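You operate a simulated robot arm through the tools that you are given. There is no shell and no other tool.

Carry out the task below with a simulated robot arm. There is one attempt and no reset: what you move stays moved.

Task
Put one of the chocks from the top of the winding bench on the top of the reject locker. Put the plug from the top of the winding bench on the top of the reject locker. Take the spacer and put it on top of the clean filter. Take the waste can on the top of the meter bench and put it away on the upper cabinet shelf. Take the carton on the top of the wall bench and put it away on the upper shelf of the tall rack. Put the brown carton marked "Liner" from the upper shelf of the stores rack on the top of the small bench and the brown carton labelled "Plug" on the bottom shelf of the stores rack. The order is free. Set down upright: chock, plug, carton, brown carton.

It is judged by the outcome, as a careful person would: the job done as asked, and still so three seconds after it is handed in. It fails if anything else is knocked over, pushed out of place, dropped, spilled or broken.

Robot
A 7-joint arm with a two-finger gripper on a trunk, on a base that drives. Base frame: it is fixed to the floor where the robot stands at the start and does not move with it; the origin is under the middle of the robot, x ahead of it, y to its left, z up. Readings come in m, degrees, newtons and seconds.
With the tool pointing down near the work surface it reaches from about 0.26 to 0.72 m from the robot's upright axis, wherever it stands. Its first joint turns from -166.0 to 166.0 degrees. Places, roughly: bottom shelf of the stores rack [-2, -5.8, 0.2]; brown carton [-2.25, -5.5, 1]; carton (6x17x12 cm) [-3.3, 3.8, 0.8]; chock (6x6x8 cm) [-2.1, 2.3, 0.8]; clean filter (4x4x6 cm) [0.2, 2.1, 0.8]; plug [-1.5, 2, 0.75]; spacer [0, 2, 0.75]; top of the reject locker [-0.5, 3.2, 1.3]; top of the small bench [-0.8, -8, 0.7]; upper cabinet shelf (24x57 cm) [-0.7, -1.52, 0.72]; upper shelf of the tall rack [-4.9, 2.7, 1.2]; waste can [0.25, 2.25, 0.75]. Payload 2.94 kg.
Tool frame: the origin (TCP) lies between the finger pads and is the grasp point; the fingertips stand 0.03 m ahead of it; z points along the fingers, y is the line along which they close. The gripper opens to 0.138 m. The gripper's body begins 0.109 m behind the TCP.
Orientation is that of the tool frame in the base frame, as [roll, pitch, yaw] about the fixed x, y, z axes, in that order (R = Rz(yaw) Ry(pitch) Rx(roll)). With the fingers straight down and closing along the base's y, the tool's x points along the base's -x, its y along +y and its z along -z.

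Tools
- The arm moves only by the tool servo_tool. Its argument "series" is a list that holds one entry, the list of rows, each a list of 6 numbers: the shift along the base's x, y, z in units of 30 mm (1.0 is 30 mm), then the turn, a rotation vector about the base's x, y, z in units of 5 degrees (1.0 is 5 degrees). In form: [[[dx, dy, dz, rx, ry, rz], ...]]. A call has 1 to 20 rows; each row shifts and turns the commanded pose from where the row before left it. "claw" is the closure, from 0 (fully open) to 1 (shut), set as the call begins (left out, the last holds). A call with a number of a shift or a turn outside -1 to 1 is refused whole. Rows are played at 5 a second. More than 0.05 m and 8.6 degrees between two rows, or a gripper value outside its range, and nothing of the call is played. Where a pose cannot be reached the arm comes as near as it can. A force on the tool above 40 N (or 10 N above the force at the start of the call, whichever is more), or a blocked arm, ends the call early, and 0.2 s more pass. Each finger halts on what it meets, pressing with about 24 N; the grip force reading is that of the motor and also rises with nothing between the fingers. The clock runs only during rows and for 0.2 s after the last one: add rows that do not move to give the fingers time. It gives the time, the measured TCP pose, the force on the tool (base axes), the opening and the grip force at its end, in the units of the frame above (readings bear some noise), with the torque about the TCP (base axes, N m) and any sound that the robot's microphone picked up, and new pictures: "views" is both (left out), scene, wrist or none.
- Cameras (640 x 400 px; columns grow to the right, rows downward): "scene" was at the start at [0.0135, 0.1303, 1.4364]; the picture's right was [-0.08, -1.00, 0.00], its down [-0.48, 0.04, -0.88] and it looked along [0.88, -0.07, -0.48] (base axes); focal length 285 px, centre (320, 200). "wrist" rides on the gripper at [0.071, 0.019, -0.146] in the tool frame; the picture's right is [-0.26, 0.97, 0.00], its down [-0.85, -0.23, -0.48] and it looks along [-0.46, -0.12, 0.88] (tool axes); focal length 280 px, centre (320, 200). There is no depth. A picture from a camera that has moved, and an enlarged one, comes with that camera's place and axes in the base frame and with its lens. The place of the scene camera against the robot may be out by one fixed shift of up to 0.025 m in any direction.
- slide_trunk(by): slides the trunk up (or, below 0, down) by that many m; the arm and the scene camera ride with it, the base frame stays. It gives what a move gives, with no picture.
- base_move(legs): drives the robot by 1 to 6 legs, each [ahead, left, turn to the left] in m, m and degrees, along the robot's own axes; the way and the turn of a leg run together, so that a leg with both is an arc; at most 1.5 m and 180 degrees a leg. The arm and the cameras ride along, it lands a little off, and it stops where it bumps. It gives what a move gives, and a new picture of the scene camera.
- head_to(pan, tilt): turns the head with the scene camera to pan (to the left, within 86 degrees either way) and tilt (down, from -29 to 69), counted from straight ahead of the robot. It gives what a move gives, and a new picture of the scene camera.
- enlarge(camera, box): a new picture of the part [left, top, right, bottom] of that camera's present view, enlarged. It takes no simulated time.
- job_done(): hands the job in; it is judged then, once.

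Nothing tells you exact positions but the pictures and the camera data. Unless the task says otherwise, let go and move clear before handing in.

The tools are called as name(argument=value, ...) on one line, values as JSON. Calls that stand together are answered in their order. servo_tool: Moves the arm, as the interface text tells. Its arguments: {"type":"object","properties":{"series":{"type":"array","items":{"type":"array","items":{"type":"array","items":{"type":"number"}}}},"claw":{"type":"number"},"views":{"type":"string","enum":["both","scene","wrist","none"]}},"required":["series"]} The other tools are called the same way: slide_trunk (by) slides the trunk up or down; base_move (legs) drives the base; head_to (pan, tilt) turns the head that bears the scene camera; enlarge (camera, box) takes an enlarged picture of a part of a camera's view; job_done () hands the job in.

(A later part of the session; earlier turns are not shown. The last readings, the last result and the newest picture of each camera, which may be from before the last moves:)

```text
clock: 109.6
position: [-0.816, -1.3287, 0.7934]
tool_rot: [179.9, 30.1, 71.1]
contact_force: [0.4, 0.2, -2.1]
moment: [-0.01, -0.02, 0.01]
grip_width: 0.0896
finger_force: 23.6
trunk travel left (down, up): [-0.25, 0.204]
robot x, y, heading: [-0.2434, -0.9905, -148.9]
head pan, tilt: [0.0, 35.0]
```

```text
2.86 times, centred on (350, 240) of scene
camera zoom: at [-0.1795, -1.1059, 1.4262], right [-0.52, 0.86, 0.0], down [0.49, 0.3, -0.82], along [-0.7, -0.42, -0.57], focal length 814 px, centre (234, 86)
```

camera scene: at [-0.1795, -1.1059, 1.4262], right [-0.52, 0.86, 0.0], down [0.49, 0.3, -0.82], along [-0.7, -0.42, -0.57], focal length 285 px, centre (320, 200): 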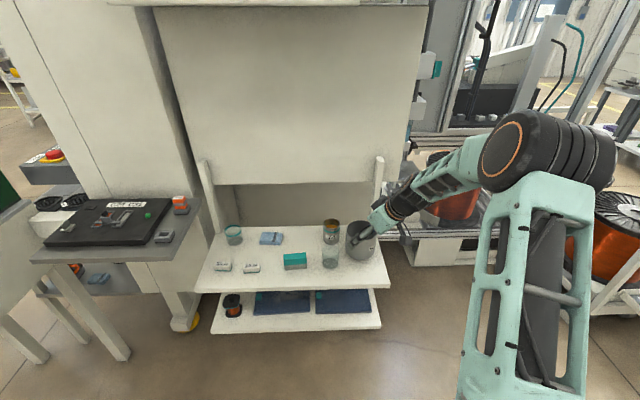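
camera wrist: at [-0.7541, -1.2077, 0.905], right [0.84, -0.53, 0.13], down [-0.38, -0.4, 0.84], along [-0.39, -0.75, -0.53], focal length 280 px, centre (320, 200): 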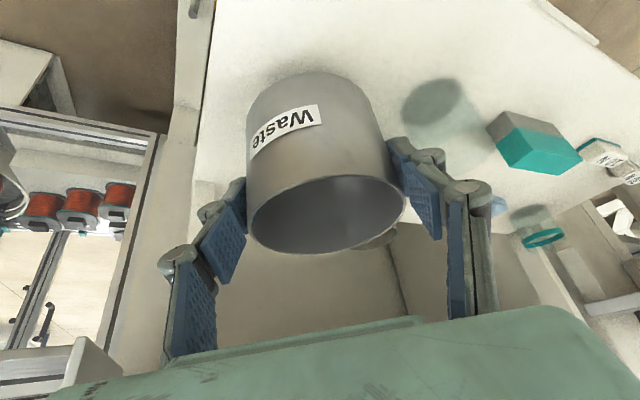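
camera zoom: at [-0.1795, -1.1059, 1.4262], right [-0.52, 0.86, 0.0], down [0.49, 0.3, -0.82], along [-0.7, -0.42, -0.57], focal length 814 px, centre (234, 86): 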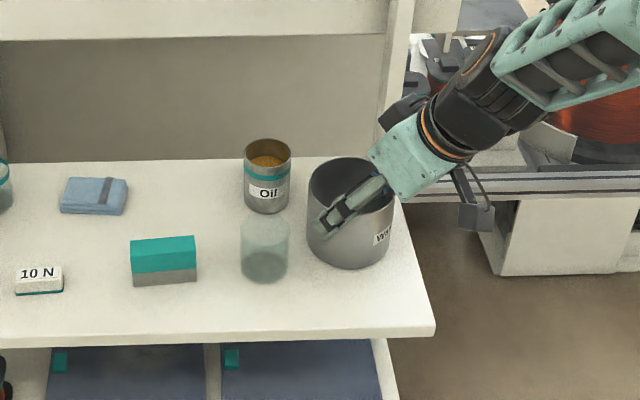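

Still 2 N of load only (no contact). Continuing down in 2 mm steps.

servo_tool(series=[[[0, 0, -0.07, 0, 0, 0], [0, 0, -0.07, 0, 0, 0], [0, 0, 0, 0, 0, 0]]], views="none")

servo_tool(series=[[[0, 0, -0.07, 0, 0, 0], [0, 0, -0.07, 0, 0, 0], [0, 0, 0, 0, 0, 0]]], views="none")

```text
clock: 110.4
position: [-0.818, -1.3284, 0.7923]
tool_rot: [-179.9, 30.2, 71.2]
contact_force: [-1.8, 0.4, 14.2]
moment: [-0.21, -0.45, -0.07]
grip_width: 0.0895
finger_force: 23.8
trunk travel left (down, up): [-0.25, 0.204]
robot x, y, heading: [-0.2479, -0.9878, -149.0]
head pan, tilt: [0.0, 35.0]
```

```text
clock: 111.2
position: [-0.8167, -1.3278, 0.7873]
tool_rot: [-179.9, 30.1, 71.2]
contact_force: [-2.5, -1.9, 19.5]
moment: [-0.35, -0.15, -0.35]
grip_width: 0.0885
finger_force: 23.6
trunk travel left (down, up): [-0.25, 0.204]
robot x, y, heading: [-0.2466, -0.9873, -148.7]
head pan, tilt: [0.0, 35.0]
```

The can is on the shelf (contact at 0.792). Opening the fingers moderately and backing out along the tool axis.

servo_tool(series=[[[0, 0, 0.1, 0, 0, 0], [0, 0, 0, 0, 0, 0], [0, 0, 0, 0, 0, 0], [0, 0, 0, 0, 0, 0]]], claw=0.16)

enlarge(camera="scene", box=[270, 170, 430, 310])

```text
clock: 112.2
position: [-0.8166, -1.3288, 0.7874]
tool_rot: [179.8, 29.9, 71.1]
contact_force: [0.4, 0.7, 0.3]
moment: [0.01, 0.01, -0.01]
grip_width: 0.1162
finger_force: 0.1
trunk travel left (down, up): [-0.25, 0.204]
robot x, y, heading: [-0.2453, -0.9884, -148.9]
head pan, tilt: [0.0, 35.0]
camera scene: at [-0.1793, -1.1058, 1.4262], right [-0.52, 0.86, 0.0], down [0.49, 0.3, -0.82], along [-0.7, -0.42, -0.57], focal length 285 px, centre (320, 200)
camera wrist: at [-0.7547, -1.207, 0.88], right [0.84, -0.53, 0.13], down [-0.38, -0.4, 0.84], along [-0.39, -0.75, -0.53], focal length 280 px, centre (320, 200)
```

scene: 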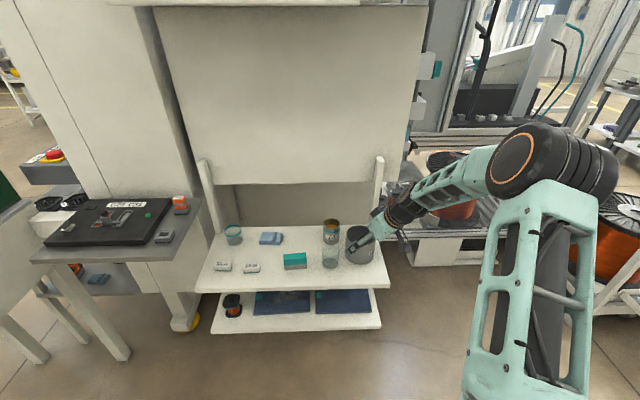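
wrist: 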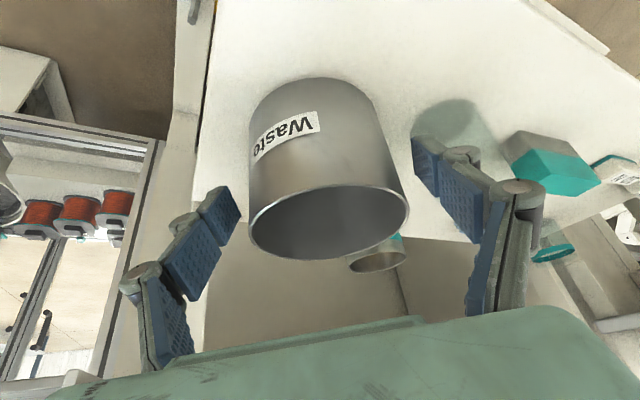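

```text
2.86 times, centred on (350, 240) of scene
camera zoom: at [-0.1793, -1.1058, 1.4262], right [-0.52, 0.86, 0.0], down [0.49, 0.3, -0.82], along [-0.7, -0.42, -0.57], focal length 814 px, centre (234, 86)
```

zoom: 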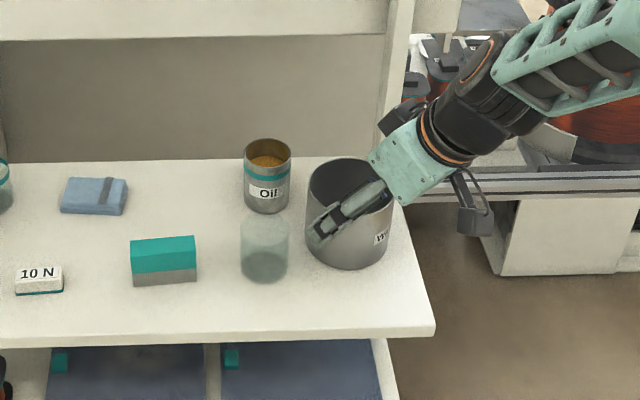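

Released cleanly; the can stands upright. Backing out along the tool axis and then restoring a vertical tool.

servo_tool(series=[[[0.162, 0.473, 0.866, 0, 0, 0], [0.162, 0.473, 0.866, 0, 0, 0], [0.162, 0.473, 0.866, 0, 0, 0], [0.162, 0.473, 0.866, 0, 0, 0], [0.162, 0.473, 0.866, 0, 0, 0], [0.5, 0.3, 0.8, 0, 0, 0], [0.5, 0.3, 0.8, 0, 0, 0], [0.5, 0.3, 0.8, 0, 0, -1], [0.5, 0.3, 0.8, 0, 0, -1], [0, 0, 0, 0, 0, -1], [0, 0, 0, 0, 0, -1], [0, 0, 0, 0, 0, -1], [0, 0, 0, 0, 0, -1], [0, 0, 0, 0, 0, -1], [0, 0, 0, 0, 0, -1], [0, 0, 0, 0, 0, 0]]])

enlarge(camera="scene", box=[200, 200, 430, 340])

```text
clock: 115.6
position: [-0.7306, -1.2207, 1.0148]
tool_rot: [180.0, 29.9, 31.2]
contact_force: [-0.4, -0.4, -0.8]
moment: [0.02, -0.03, 0.05]
grip_width: 0.1158
finger_force: 0.0
trunk travel left (down, up): [-0.25, 0.204]
robot x, y, heading: [-0.246, -0.988, -149.1]
head pan, tilt: [0.0, 35.0]
camera scene: at [-0.1793, -1.1058, 1.4262], right [-0.52, 0.86, 0.0], down [0.49, 0.3, -0.82], along [-0.7, -0.42, -0.57], focal length 285 px, centre (320, 200)
camera wrist: at [-0.6062, -1.1677, 1.1064], right [0.3, -0.94, 0.13], down [-0.54, -0.06, 0.84], along [-0.78, -0.33, -0.53], focal length 280 px, centre (320, 200)
```

scene: 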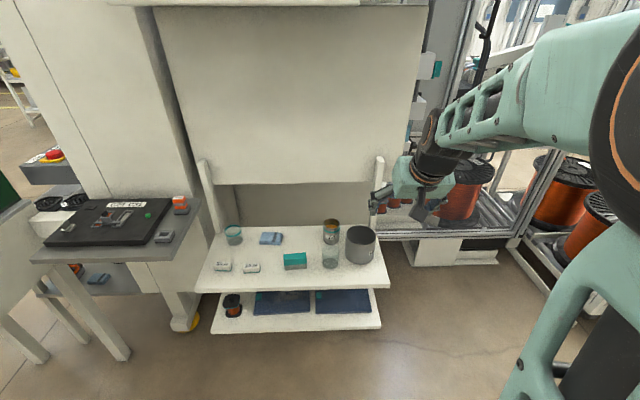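
wrist: 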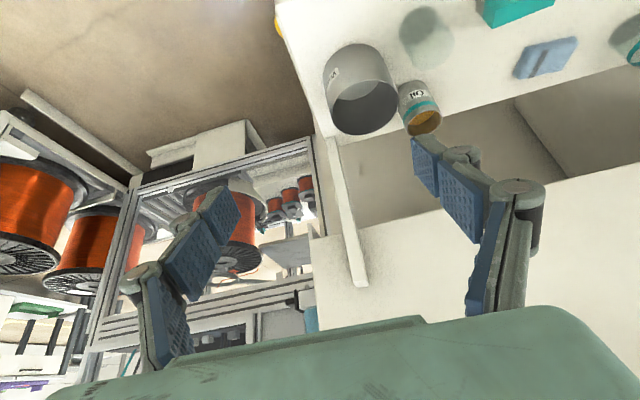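

```text
2.78 times, centred on (315, 270) of scene
camera zoom: at [-0.1793, -1.1058, 1.4262], right [-0.52, 0.86, 0.0], down [0.49, 0.3, -0.82], along [-0.7, -0.42, -0.57], focal length 793 px, centre (334, 5)
```

zoom: 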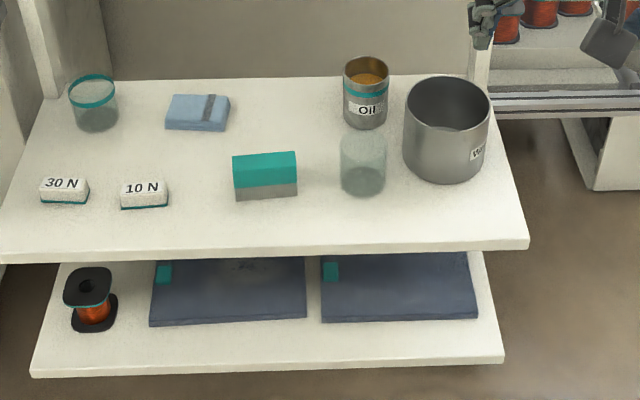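

The waste can stands upright on the upper cabinet shelf and nothing was disturbed. Next I'll straighten the tool, back off, and look for the route to the stores rack.

servo_tool(series=[[[0.48, 0.29, 0.2, 0.515, -0.857, 0], [0.48, 0.29, 0.2, 0.515, -0.857, 0], [0.48, 0.29, 0.2, 0.515, -0.857, 0], [0.48, 0.29, 0.2, 0.515, -0.857, 0], [0.48, 0.29, 0.2, 0.515, -0.857, 0], [0.48, 0.29, 0.2, 0.515, -0.857, 0], [0, 0, 0, 0, 0, 0]]], claw=0, views="none")

base_move(legs=[[-0.7, 0, 0], [0, 0.8, 0]])

head_to(pan=50, tilt=20)

head_to(pan=10, tilt=20)

```text
clock: 117.2
position: [-0.6466, -1.1684, 1.0509]
tool_rot: [179.9, -0.1, 31.1]
contact_force: [0.9, -0.4, -0.5]
moment: [0.01, 0.01, 0.0]
grip_width: 0.138
finger_force: 0.1
trunk travel left (down, up): [-0.25, 0.204]
robot x, y, heading: [-0.2456, -0.9883, -148.7]
head pan, tilt: [0.0, 35.0]
```

```text
clock: 128.1
position: [0.381, -1.4915, 1.0506]
tool_rot: [179.9, 0.1, 31.8]
contact_force: [-0.1, 0.0, -0.2]
moment: [0.0, 0.02, 0.01]
grip_width: 0.1381
finger_force: 0.0
trunk travel left (down, up): [-0.25, 0.204]
robot x, y, heading: [0.778, -1.31, -148.2]
head pan, tilt: [0.0, 35.0]
camera scene: at [0.8463, -1.4239, 1.4262], right [-0.53, 0.85, 0.0], down [0.49, 0.3, -0.82], along [-0.7, -0.43, -0.57], focal length 285 px, centre (320, 200)
```

scene: 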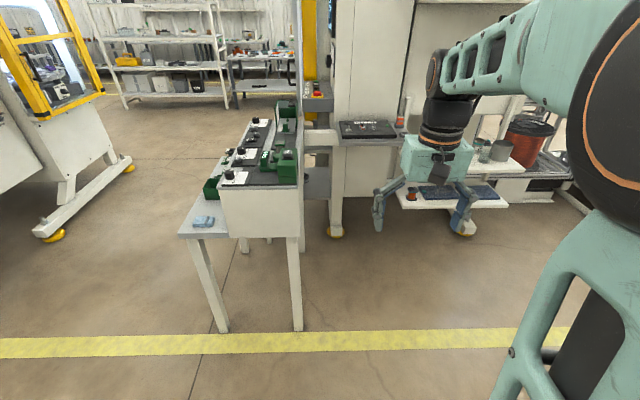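

```text
clock: 129.3
position: [0.3799, -1.4912, 1.05]
tool_rot: [180.0, 0.0, 31.8]
contact_force: [0.1, 1.3, 0.3]
moment: [0.0, 0.01, 0.0]
grip_width: 0.1381
finger_force: 0.1
trunk travel left (down, up): [-0.25, 0.204]
robot x, y, heading: [0.7788, -1.3083, -148.0]
head pan, tilt: [50.0, 20.0]
camera scene: at [0.9077, -1.4696, 1.4501], right [-0.99, 0.14, 0.0], down [0.05, 0.34, -0.94], along [-0.13, -0.93, -0.34], focal length 285 px, centre (320, 200)
```

scene: 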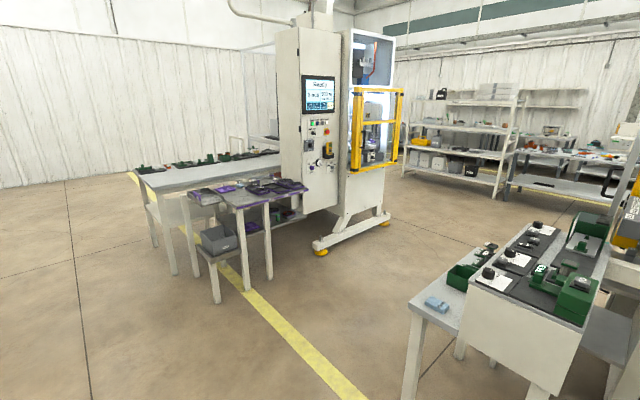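

```text
clock: 130.3
position: [0.3815, -1.4913, 1.0502]
tool_rot: [-180.0, 0.0, 31.9]
contact_force: [0.5, 0.6, -0.6]
moment: [0.02, 0.03, 0.02]
grip_width: 0.138
finger_force: 0.1
trunk travel left (down, up): [-0.25, 0.204]
robot x, y, heading: [0.7848, -1.3056, -148.4]
head pan, tilt: [10.0, 20.0]
camera scene: at [0.8517, -1.4396, 1.4501], right [-0.67, 0.74, 0.0], down [0.25, 0.23, -0.94], along [-0.7, -0.63, -0.34], focal length 285 px, centre (320, 200)
```

scene: 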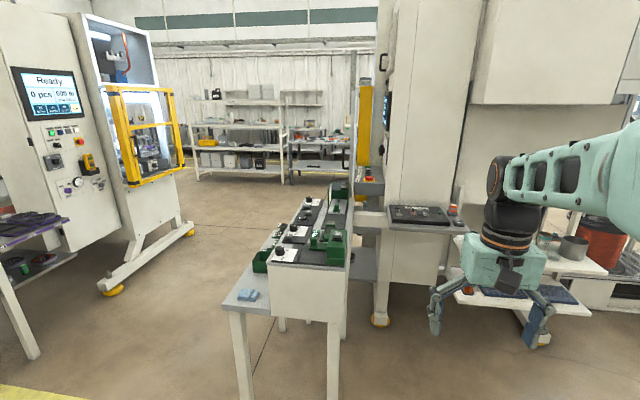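

There is a 1.5 m wide passage between the green-topped table and the machine with the yellow frame, leading to the rack. I'll go through it.

base_move(legs=[[0, 1.28, -0.7], [1.5, 0, 0], [1.2, 0, 0]])

head_to(pan=20, tilt=15)

head_to(pan=75, tilt=15)

```text
clock: 154.5
position: [-1.2482, -4.0123, 1.0507]
tool_rot: [179.9, 0.0, 32.2]
contact_force: [0.8, -0.2, -0.9]
moment: [-0.03, 0.01, 0.0]
grip_width: 0.138
finger_force: 0.1
trunk travel left (down, up): [-0.25, 0.204]
robot x, y, heading: [-0.8479, -3.8282, -147.9]
head pan, tilt: [10.0, 20.0]
camera scene: at [-0.777, -3.9583, 1.4501], right [-0.67, 0.74, 0.0], down [0.25, 0.23, -0.94], along [-0.7, -0.63, -0.34], focal length 285 px, centre (320, 200)
```

scene: 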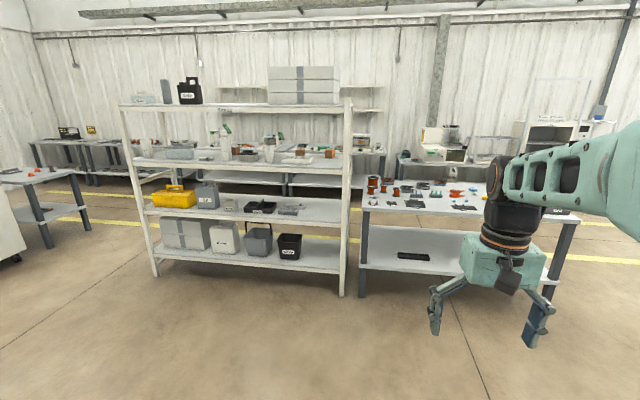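

```text
clock: 155.2
position: [-1.2476, -4.0132, 1.0508]
tool_rot: [179.9, 0.0, 32.3]
contact_force: [1.2, 1.1, 0.6]
moment: [-0.01, -0.02, 0.01]
grip_width: 0.1382
finger_force: 0.1
trunk travel left (down, up): [-0.25, 0.204]
robot x, y, heading: [-0.8519, -3.8262, -147.4]
head pan, tilt: [20.0, 15.0]
camera scene: at [-0.7653, -3.9695, 1.4582], right [-0.79, 0.61, 0.0], down [0.16, 0.2, -0.97], along [-0.59, -0.76, -0.26], focal length 285 px, centre (320, 200)
```

scene: 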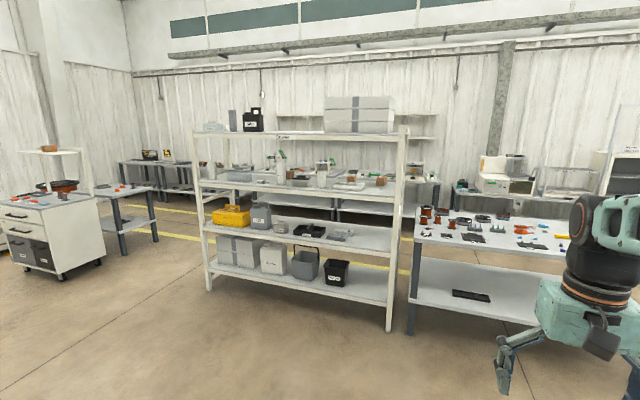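

```text
clock: 156.5
position: [-1.2472, -4.0127, 1.0508]
tool_rot: [179.9, 0.0, 32.2]
contact_force: [0.8, -0.9, -0.8]
moment: [0.02, -0.02, 0.01]
grip_width: 0.138
finger_force: 0.1
trunk travel left (down, up): [-0.25, 0.204]
robot x, y, heading: [-0.8488, -3.8277, -147.7]
head pan, tilt: [75.0, 15.0]
camera scene: at [-0.6804, -3.9849, 1.4582], right [-0.95, -0.3, 0.0], down [-0.08, 0.25, -0.97], along [0.29, -0.92, -0.26], focal length 285 px, centre (320, 200)
```

scene: 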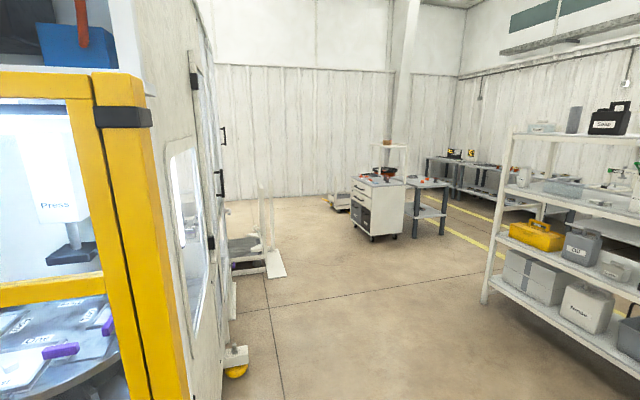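

I see the stores rack with four boards. I'll look closely at the upper shelf for the brown cartons.

head_to(pan=14, tilt=15)

enlarge(camera="scene", box=[160, 120, 380, 250])

enlarge(camera="scene", box=[240, 140, 390, 210])

enlarge(camera="scene", box=[150, 200, 380, 320])

```text
clock: 157.8
position: [-1.2478, -4.014, 1.0517]
tool_rot: [179.9, 0.0, 32.1]
contact_force: [0.4, -0.2, -0.3]
moment: [-0.01, 0.01, 0.01]
grip_width: 0.1379
finger_force: 0.0
trunk travel left (down, up): [-0.25, 0.204]
robot x, y, heading: [-0.8498, -3.8248, -147.8]
head pan, tilt: [14.0, 15.0]
camera scene: at [-0.7726, -3.9632, 1.4582], right [-0.72, 0.69, 0.0], down [0.18, 0.19, -0.97], along [-0.67, -0.7, -0.26], focal length 285 px, centre (320, 200)
```

scene: 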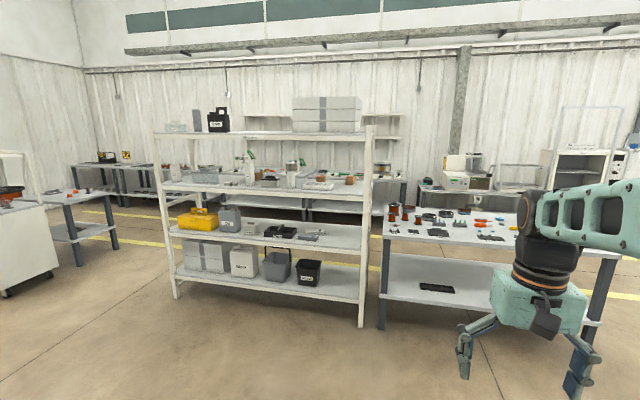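

```text
2.91 times, centred on (270, 185) of scene
camera zoom: at [-0.7726, -3.9632, 1.4582], right [-0.72, 0.69, 0.0], down [0.18, 0.19, -0.97], along [-0.67, -0.7, -0.26], focal length 829 px, centre (466, 244)
```

zoom: 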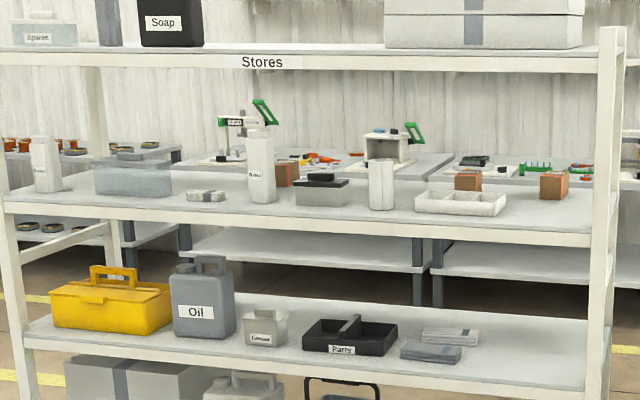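

```text
4.27 times, centred on (315, 175) of scene
camera zoom: at [-0.7726, -3.9632, 1.4582], right [-0.72, 0.69, 0.0], down [0.18, 0.19, -0.97], along [-0.67, -0.7, -0.26], focal length 1216 px, centre (341, 307)
```

zoom: 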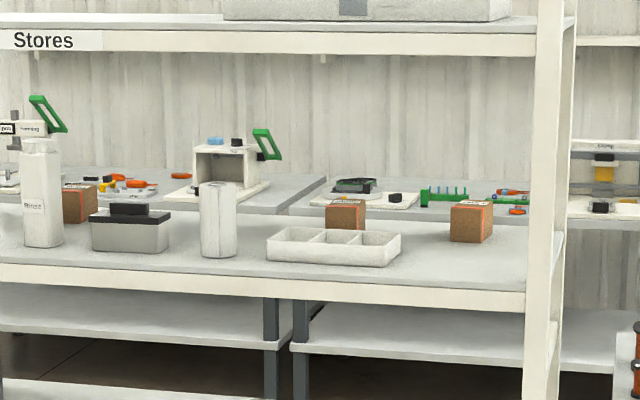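

```text
2.78 times, centred on (265, 260) of scene
camera zoom: at [-0.7726, -3.9632, 1.4582], right [-0.72, 0.69, 0.0], down [0.18, 0.19, -0.97], along [-0.67, -0.7, -0.26], focal length 793 px, centre (473, 33)
```

zoom: 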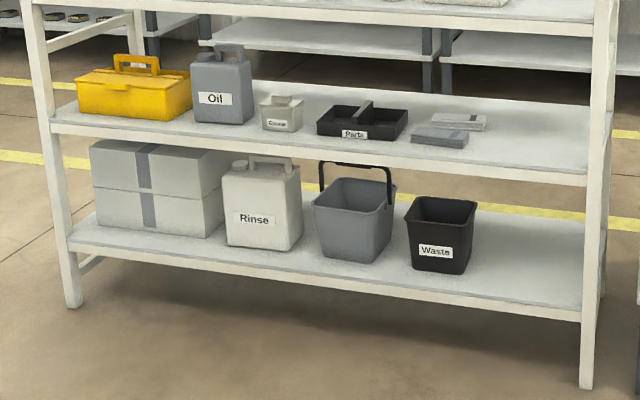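

Three brown cartons stand on the upper shelf (z ≈ 1.0). I'll get closer to read their labels.

base_move(legs=[[0.85, 0, -0.9], [0, 0.6, 0]])

head_to(pan=0, tilt=20)

enlarge(camera="scene", box=[100, 150, 420, 330])

```text
clock: 167.6
position: [-1.6537, -4.9565, 1.051]
tool_rot: [180.0, 0.1, 31.0]
contact_force: [0.0, 0.0, 0.7]
moment: [-0.02, 0.0, -0.01]
grip_width: 0.1382
finger_force: 0.1
trunk travel left (down, up): [-0.25, 0.204]
robot x, y, heading: [-1.2541, -4.7795, -149.2]
head pan, tilt: [14.0, 15.0]
camera scene: at [-1.1783, -4.9166, 1.4582], right [-0.71, 0.71, 0.0], down [0.18, 0.18, -0.97], along [-0.68, -0.68, -0.26], focal length 285 px, centre (320, 200)
```

scene: 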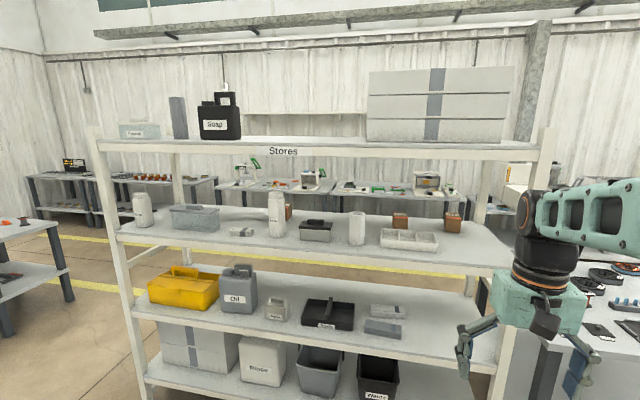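

```text
clock: 168.3
position: [-1.6548, -4.9566, 1.0509]
tool_rot: [179.9, 0.0, 31.0]
contact_force: [0.2, 0.5, 0.1]
moment: [0.0, -0.03, 0.01]
grip_width: 0.1381
finger_force: 0.0
trunk travel left (down, up): [-0.25, 0.204]
robot x, y, heading: [-1.2526, -4.7753, -149.0]
head pan, tilt: [0.0, 20.0]
camera scene: at [-1.1921, -4.8985, 1.4501], right [-0.52, 0.86, 0.0], down [0.29, 0.18, -0.94], along [-0.8, -0.49, -0.34], focal length 285 px, centre (320, 200)
```

scene: 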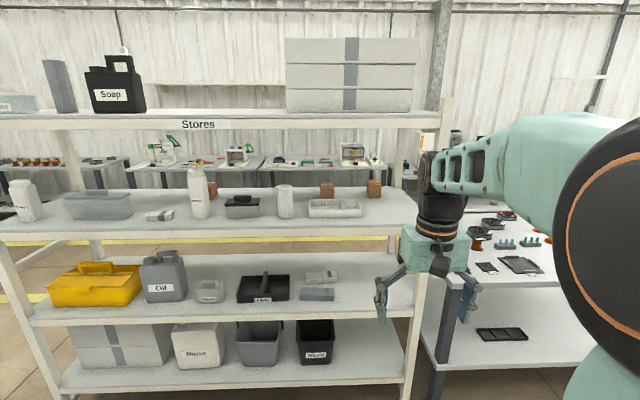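

```text
2.00 times, centred on (260, 240) of scene
camera zoom: at [-1.1921, -4.8985, 1.4501], right [-0.52, 0.86, 0.0], down [0.29, 0.18, -0.94], along [-0.8, -0.49, -0.34], focal length 570 px, centre (440, 120)
```

zoom: 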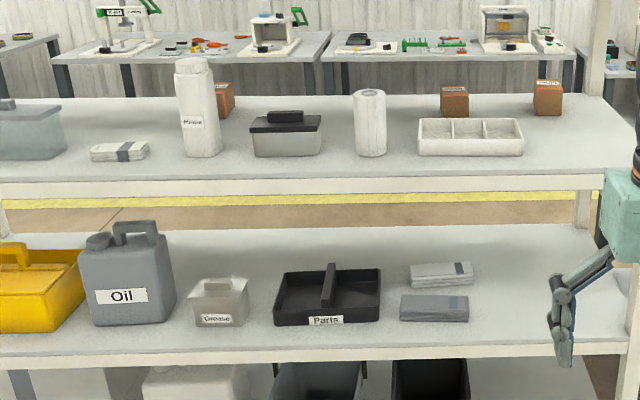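

enlarge(camera="scene", box=[290, 165, 400, 230])

enlarge(camera="scene", box=[180, 160, 270, 230])

```text
5.82 times, centred on (345, 198) of scene
camera zoom: at [-1.1921, -4.8985, 1.4501], right [-0.52, 0.86, 0.0], down [0.29, 0.18, -0.94], along [-0.8, -0.49, -0.34], focal length 1658 px, centre (174, 214)
```

zoom: 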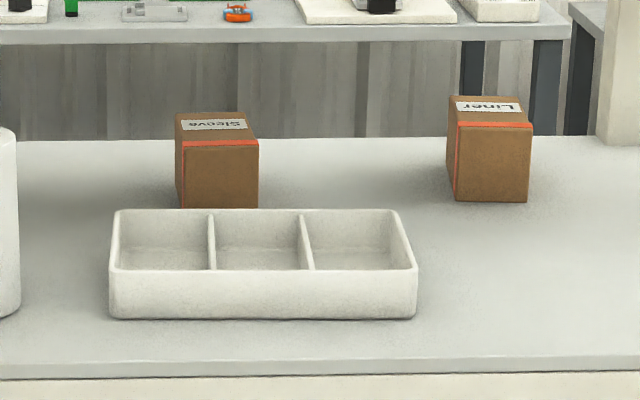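

```text
5.71 times, centred on (225, 195) of scene
camera zoom: at [-1.1921, -4.8985, 1.4501], right [-0.52, 0.86, 0.0], down [0.29, 0.18, -0.94], along [-0.8, -0.49, -0.34], focal length 1628 px, centre (863, 229)
```

zoom: 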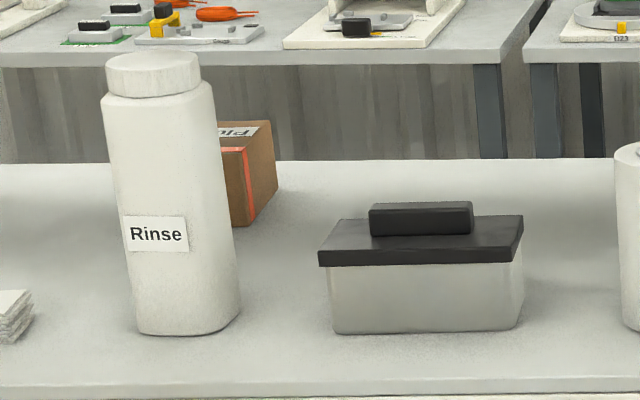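

Right carton reads "Liner", middle "Sleeve", the left behind the Rinse bottle "Pl…" (Plug). They stand at the rack's back edge with text facing the back, so approaching from the rear aisle is easier. I'll check the way around the left end.

head_to(pan=60, tilt=20)

head_to(pan=30, tilt=20)

```text
clock: 169.6
position: [-1.6545, -4.9566, 1.0513]
tool_rot: [179.8, 0.0, 31.1]
contact_force: [0.9, 0.6, 0.4]
moment: [0.0, 0.0, -0.01]
grip_width: 0.1381
finger_force: 0.1
trunk travel left (down, up): [-0.25, 0.204]
robot x, y, heading: [-1.2511, -4.7799, -149.1]
head pan, tilt: [60.0, 20.0]
camera scene: at [-1.1107, -4.9436, 1.4501], right [-1.0, -0.02, 0.0], down [-0.01, 0.34, -0.94], along [0.02, -0.94, -0.34], focal length 285 px, centre (320, 200)
```

scene: 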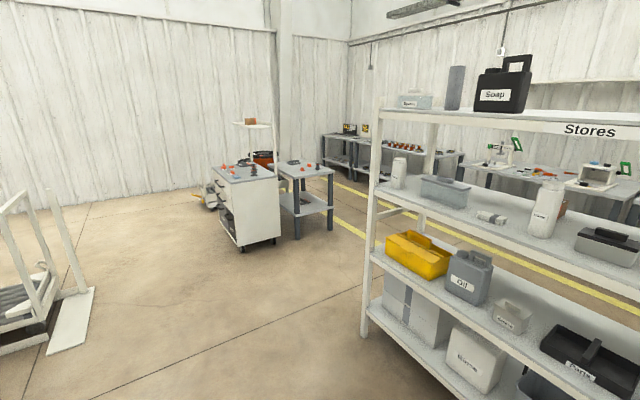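

```text
clock: 170.6
position: [-1.6529, -4.957, 1.0508]
tool_rot: [179.9, -0.1, 31.0]
contact_force: [0.2, 0.8, 0.2]
moment: [0.01, 0.01, 0.03]
grip_width: 0.1383
finger_force: 0.0
trunk travel left (down, up): [-0.25, 0.204]
robot x, y, heading: [-1.2565, -4.7796, -149.1]
head pan, tilt: [30.0, 20.0]
camera scene: at [-1.1573, -4.932, 1.4501], right [-0.88, 0.48, 0.0], down [0.17, 0.3, -0.94], along [-0.45, -0.82, -0.34], focal length 285 px, centre (320, 200)
```

scene: 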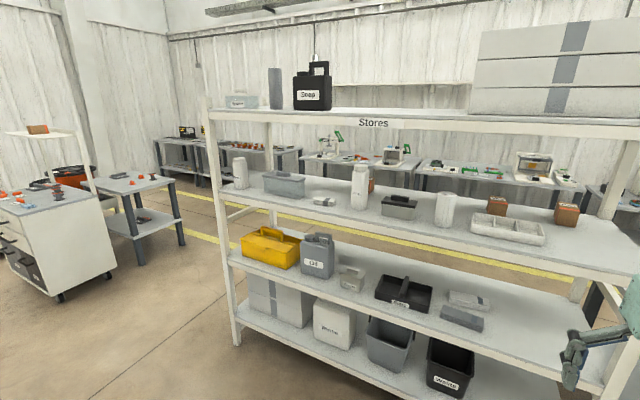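

The way around the left end of the rack is clear, and the blue-legged small bench is visible near the drawer trolley. Driving around to the rear aisle.

base_move(legs=[[0, 1.0, 0], [0, 0.8, 0], [1.0, 0, 0], [1.0, 0, 0]])

base_move(legs=[[0, 0, 180]])

head_to(pan=40, tilt=20)

```text
clock: 196.1
position: [-2.4849, -7.4819, 1.0515]
tool_rot: [179.9, 0.0, 30.6]
contact_force: [-0.7, 0.2, 0.7]
moment: [-0.01, -0.01, -0.03]
grip_width: 0.1381
finger_force: 0.1
trunk travel left (down, up): [-0.25, 0.204]
robot x, y, heading: [-2.0816, -7.3081, -149.7]
head pan, tilt: [30.0, 20.0]
camera scene: at [-1.9872, -7.4625, 1.4501], right [-0.87, 0.49, 0.0], down [0.17, 0.3, -0.94], along [-0.46, -0.82, -0.34], focal length 285 px, centre (320, 200)
```

scene: 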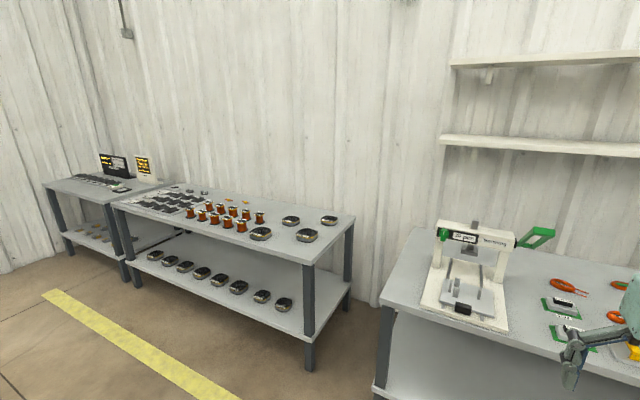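

```text
clock: 203.7
position: [-1.6668, -7.1642, 1.0503]
tool_rot: [179.9, -0.1, -153.9]
contact_force: [-1.2, -0.5, 0.0]
moment: [0.0, 0.01, -0.02]
grip_width: 0.1381
finger_force: 0.1
trunk travel left (down, up): [-0.25, 0.204]
robot x, y, heading: [-2.0797, -7.3109, 26.4]
head pan, tilt: [30.0, 20.0]
camera scene: at [-2.1586, -7.1426, 1.4501], right [0.83, -0.56, 0.0], down [-0.19, -0.28, -0.94], along [0.52, 0.78, -0.34], focal length 285 px, centre (320, 200)
```

scene: 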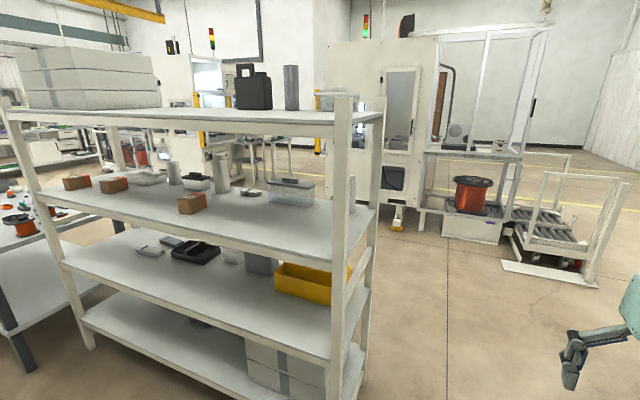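

```text
clock: 204.4
position: [-1.6678, -7.1657, 1.0517]
tool_rot: [179.9, -0.1, -153.9]
contact_force: [-0.4, -0.4, 0.9]
moment: [0.03, -0.03, 0.01]
grip_width: 0.1382
finger_force: 0.0
trunk travel left (down, up): [-0.25, 0.204]
robot x, y, heading: [-2.0835, -7.3084, 26.3]
head pan, tilt: [40.0, 20.0]
camera scene: at [-2.1727, -7.1348, 1.4501], right [0.91, -0.4, 0.0], down [-0.14, -0.31, -0.94], along [0.38, 0.86, -0.34], focal length 285 px, centre (320, 200)
```

scene: 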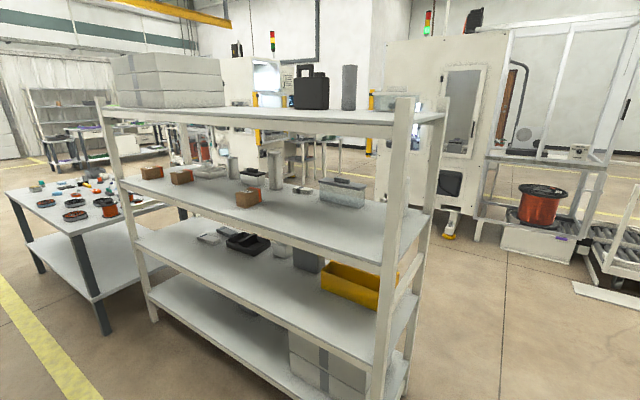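

The cartons are easily reachable from this side. I'll line up behind the "Plug" carton (a second row, nearest one) and look.

base_move(legs=[[0, 0, 4.7], [0, 1.12, 0]])

head_to(pan=0, tilt=30)

enlarge(camera="scene", box=[150, 80, 400, 240])

servo_tool(series=[[[0, 0, 0, 0, 0, 0]]], views="wrist")

```text
clock: 214.7
position: [-2.2309, -6.201, 1.0515]
tool_rot: [180.0, -0.1, -149.7]
contact_force: [0.5, 0.1, -0.6]
moment: [-0.01, -0.04, -0.01]
grip_width: 0.1381
finger_force: 0.0
trunk travel left (down, up): [-0.25, 0.204]
robot x, y, heading: [-2.6337, -6.3755, 30.4]
head pan, tilt: [40.0, 20.0]
camera scene: at [-2.7379, -6.2074, 1.4501], right [0.94, -0.34, 0.0], down [-0.12, -0.32, -0.94], along [0.32, 0.88, -0.34], focal length 285 px, centre (320, 200)
```

scene: 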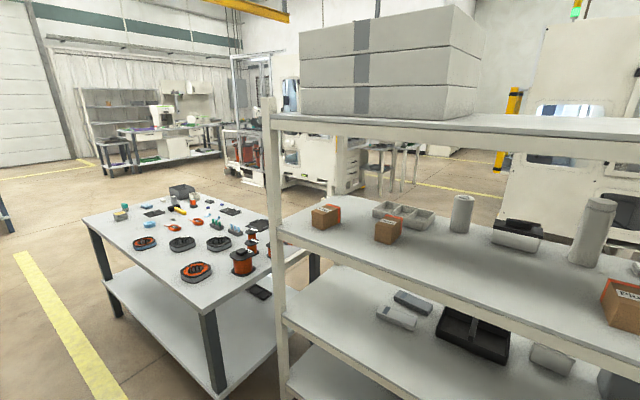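

```text
clock: 215.8
position: [-2.2315, -6.2009, 1.0509]
tool_rot: [179.9, 0.0, -149.6]
contact_force: [-0.8, -0.3, -0.2]
moment: [-0.03, 0.03, 0.0]
grip_width: 0.1382
finger_force: 0.1
trunk travel left (down, up): [-0.25, 0.204]
robot x, y, heading: [-2.6361, -6.372, 30.3]
head pan, tilt: [0.0, 30.0]
camera scene: at [-2.6912, -6.2494, 1.434], right [0.51, -0.86, 0.0], down [-0.43, -0.25, -0.87], along [0.75, 0.44, -0.5], focal length 285 px, centre (320, 200)
```

scene: 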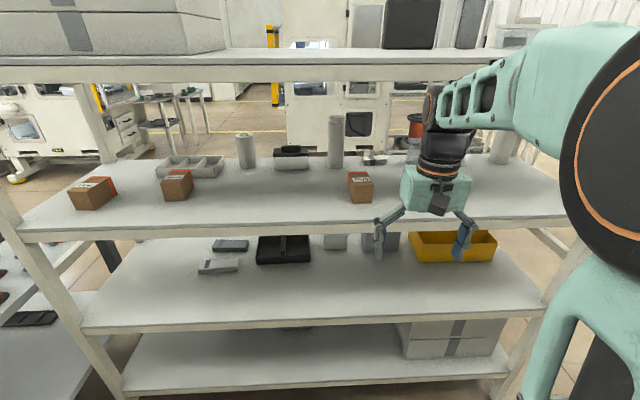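

```text
2.50 times, centred on (275, 160) of scene
camera zoom: at [-2.6912, -6.2494, 1.434], right [0.51, -0.86, 0.0], down [-0.43, -0.25, -0.87], along [0.75, 0.44, -0.5], focal length 712 px, centre (432, 300)
```

zoom: 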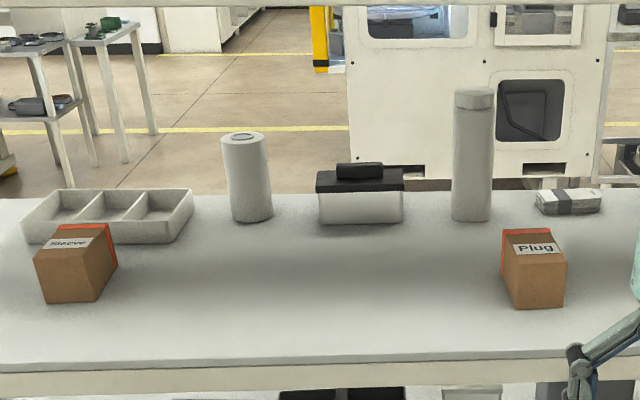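

```text
clock: 216.2
position: [-2.2312, -6.2001, 1.0508]
tool_rot: [179.8, 0.0, -149.8]
contact_force: [0.0, -0.3, 0.6]
moment: [-0.02, -0.02, 0.0]
grip_width: 0.1381
finger_force: 0.1
trunk travel left (down, up): [-0.25, 0.204]
robot x, y, heading: [-2.6349, -6.3728, 30.3]
head pan, tilt: [0.0, 30.0]
camera wrist: at [-2.3019, -6.2198, 1.1977], right [-0.26, 0.97, 0.0], down [0.85, 0.23, 0.48], along [0.46, 0.13, -0.88], focal length 280 px, centre (320, 200)
```

wrist: 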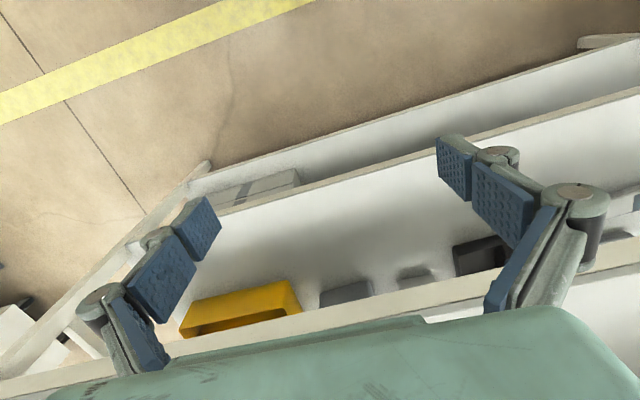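

Plug carton is straight ahead near the edge of the shelf. I'll tilt the gripper 45° forward so I can see it with the wrist camera and reach under the top shelf.

servo_tool(series=[[[0, 0, 0.2, 0.505, -0.863, 0], [0, 0, 0.2, 0.505, -0.863, 0], [0, 0, 0.2, 0.505, -0.863, 0], [0, 0, 0.2, 0.505, -0.863, 0], [0, 0, 0.2, 0.505, -0.863, 0], [0, 0, 0.2, 0.505, -0.863, 0], [0, 0, 0.2, 0.505, -0.863, 0], [0, 0, 0.2, 0.505, -0.863, 0], [0, 0, 0.2, 0.505, -0.863, 0], [0, 0, 0, 0, 0, 0]]])

```text
clock: 217.7
position: [-2.2266, -6.1991, 1.0185]
tool_rot: [177.8, 21.8, -150.9]
contact_force: [0.4, 1.4, -0.9]
moment: [0.02, 0.0, 0.02]
grip_width: 0.1378
finger_force: 0.0
trunk travel left (down, up): [-0.25, 0.204]
robot x, y, heading: [-2.6376, -6.375, 30.4]
head pan, tilt: [0.0, 30.0]
stopped in row 7: the arm was blocked; the commanded pose is now the measured one
camera scene: at [-2.6816, -6.2653, 1.4424], right [0.32, -0.95, 0.0], down [-0.4, -0.13, -0.91], along [0.86, 0.29, -0.42], focal length 285 px, centre (320, 200)
camera wrist: at [-2.3367, -6.2457, 1.1298], right [-0.27, 0.95, 0.13], down [0.66, 0.08, 0.75], along [0.7, 0.29, -0.65], focal length 280 px, centre (320, 200)
```

scene: 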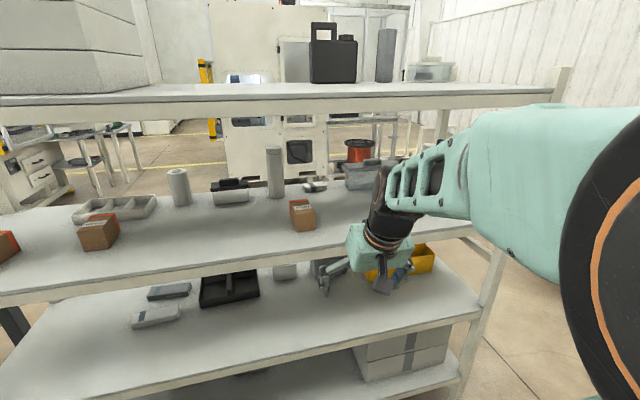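
wrist: 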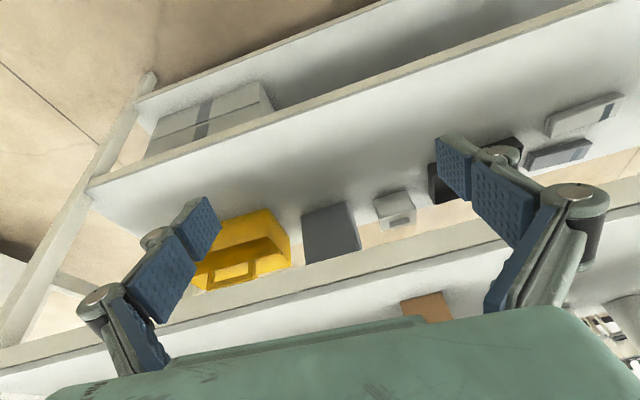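

The arm was blocked — it seems the folded arm pressed against the head (the camera view shifted). I'll undo by extending the hand outward and upright again.

servo_tool(series=[[[0, 0, 0, -0.505, 0.863, 0], [0.2, 0.12, 0, -0.505, 0.863, 0], [0.2, 0.12, 0.2, -0.505, 0.863, 0], [0, 0, 0.4, -0.505, 0.863, 0], [0, 0, 0.4, 0, 0, 0], [0, 0, 0, 0, 0, 0]]])

head_to(pan=0, tilt=30)

```text
clock: 219.1
position: [-2.2157, -6.1915, 1.0531]
tool_rot: [178.3, 2.2, -150.7]
contact_force: [0.1, -0.2, -0.1]
moment: [-0.01, -0.03, 0.02]
grip_width: 0.1378
finger_force: 0.1
trunk travel left (down, up): [-0.25, 0.204]
robot x, y, heading: [-2.635, -6.3753, 30.3]
head pan, tilt: [0.0, 30.0]
camera scene: at [-2.6913, -6.2495, 1.434], right [0.51, -0.86, 0.0], down [-0.43, -0.25, -0.87], along [0.75, 0.44, -0.5], focal length 285 px, centre (320, 200)
camera wrist: at [-2.2886, -6.2159, 1.197], right [-0.24, 0.97, 0.04], down [0.84, 0.19, 0.5], along [0.48, 0.16, -0.86], focal length 280 px, centre (320, 200)
```

scene: 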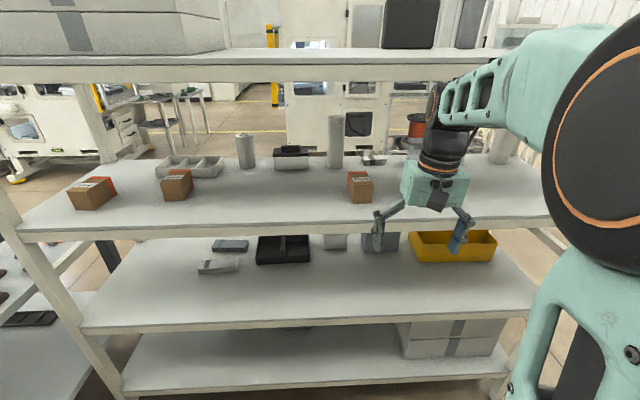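
wrist: 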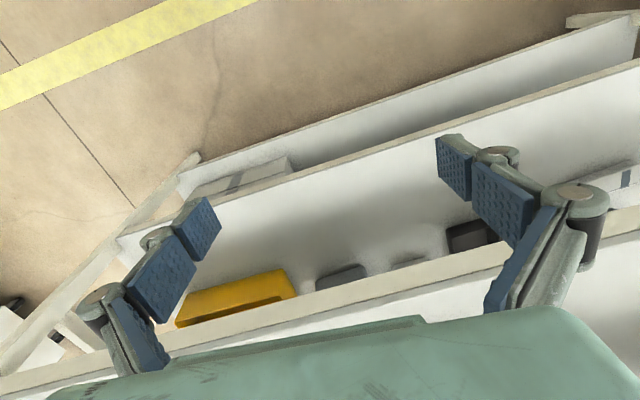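

```text
clock: 219.7
position: [-2.2135, -6.1926, 1.0514]
tool_rot: [178.2, 2.2, -150.7]
contact_force: [0.0, -0.7, -0.3]
moment: [-0.01, -0.01, -0.02]
grip_width: 0.1377
finger_force: 0.1
trunk travel left (down, up): [-0.25, 0.204]
robot x, y, heading: [-2.6347, -6.3753, 30.3]
head pan, tilt: [0.0, 30.0]
camera scene: at [-2.6912, -6.2494, 1.434], right [0.51, -0.86, 0.0], down [-0.43, -0.25, -0.87], along [0.75, 0.44, -0.5], focal length 285 px, centre (320, 200)
```

scene: 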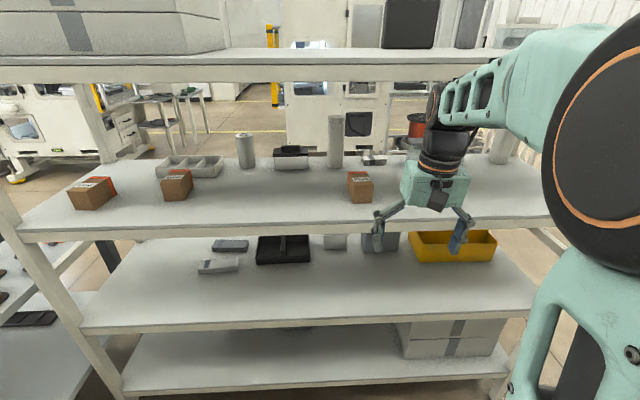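

Head is back in place. I'll back the base off 0.25 m, extend the arm further out, then tilt there where the arm stays clear of the head.

base_move(legs=[[-0.28, 0, 0.5]])

servo_tool(series=[[[0.86, 0.51, 0, 0, 0, 0], [0.86, 0.51, 0, 0, 0, 0], [0.86, 0.51, 0, 0, 0, 0], [0.86, 0.51, 0, 0, 0, 0], [0.86, 0.51, 0, 0, 0, 0], [0.86, 0.51, 0, 0, 0, 0], [0, 0, 0.2, 0.505, -0.863, 0], [0, 0, 0.2, 0.505, -0.863, 0], [0, 0, 0.2, 0.505, -0.863, 0], [0, 0, 0.2, 0.505, -0.863, 0], [0, 0, 0.2, 0.505, -0.863, 0], [0, 0, 0, 0.505, -0.863, 0], [0, 0, 0, 0.505, -0.863, 0], [0, 0, 0, 0.505, -0.863, 0.2], [0, 0, 0, 0, 0, 0]]])

```text
clock: 221.6
position: [-2.4644, -6.3354, 1.054]
tool_rot: [178.3, 2.3, -150.4]
contact_force: [-0.4, 0.6, -0.5]
moment: [-0.03, -0.05, 0.02]
grip_width: 0.1382
finger_force: 0.1
trunk travel left (down, up): [-0.25, 0.204]
robot x, y, heading: [-2.8843, -6.5184, 30.6]
head pan, tilt: [0.0, 30.0]
camera scene: at [-2.9401, -6.3957, 1.434], right [0.51, -0.86, 0.0], down [-0.43, -0.25, -0.87], along [0.75, 0.44, -0.5], focal length 285 px, centre (320, 200)
```

scene: 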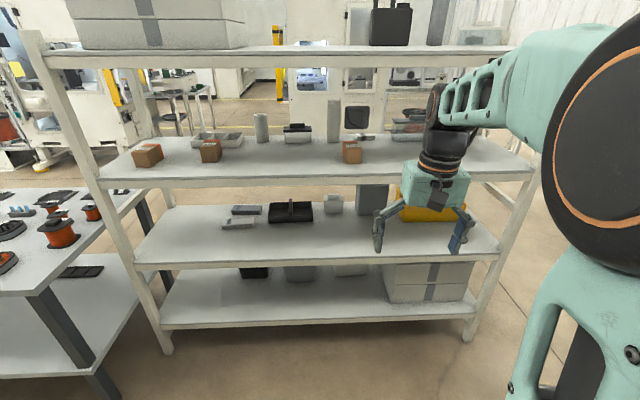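

```text
clock: 224.8
position: [-2.3103, -6.2443, 1.0827]
tool_rot: [177.7, 42.1, -149.7]
contact_force: [-0.1, 0.0, -0.2]
moment: [-0.02, 0.0, 0.02]
grip_width: 0.1381
finger_force: 0.0
trunk travel left (down, up): [-0.25, 0.204]
robot x, y, heading: [-2.8826, -6.5188, 30.5]
head pan, tilt: [0.0, 30.0]
camera scene: at [-2.94, -6.3957, 1.434], right [0.51, -0.86, 0.0], down [-0.43, -0.25, -0.87], along [0.75, 0.44, -0.5], focal length 285 px, centre (320, 200)
camera wrist: at [-2.4463, -6.3087, 1.1442], right [-0.34, 0.92, 0.21], down [0.4, -0.06, 0.92], along [0.85, 0.4, -0.35], focal length 280 px, centre (320, 200)
```

scene: 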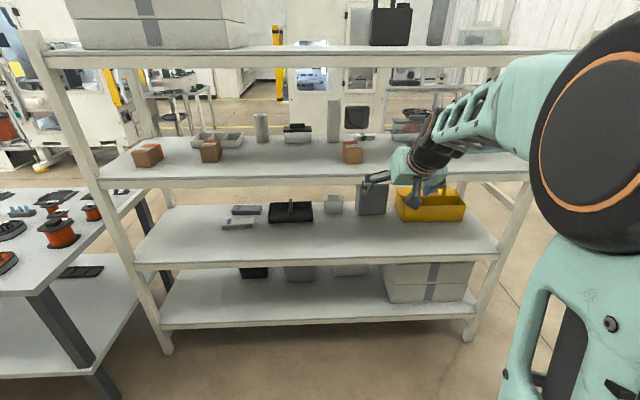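
wrist: 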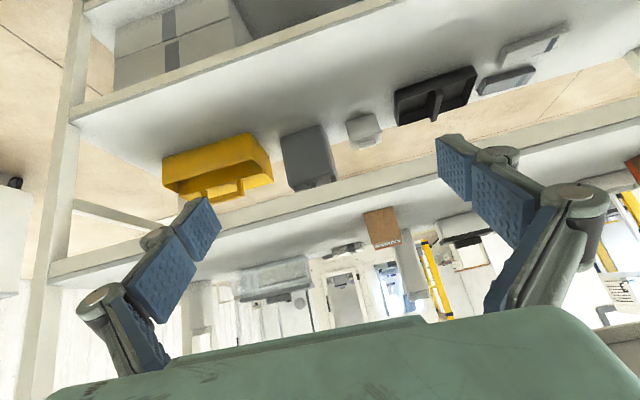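

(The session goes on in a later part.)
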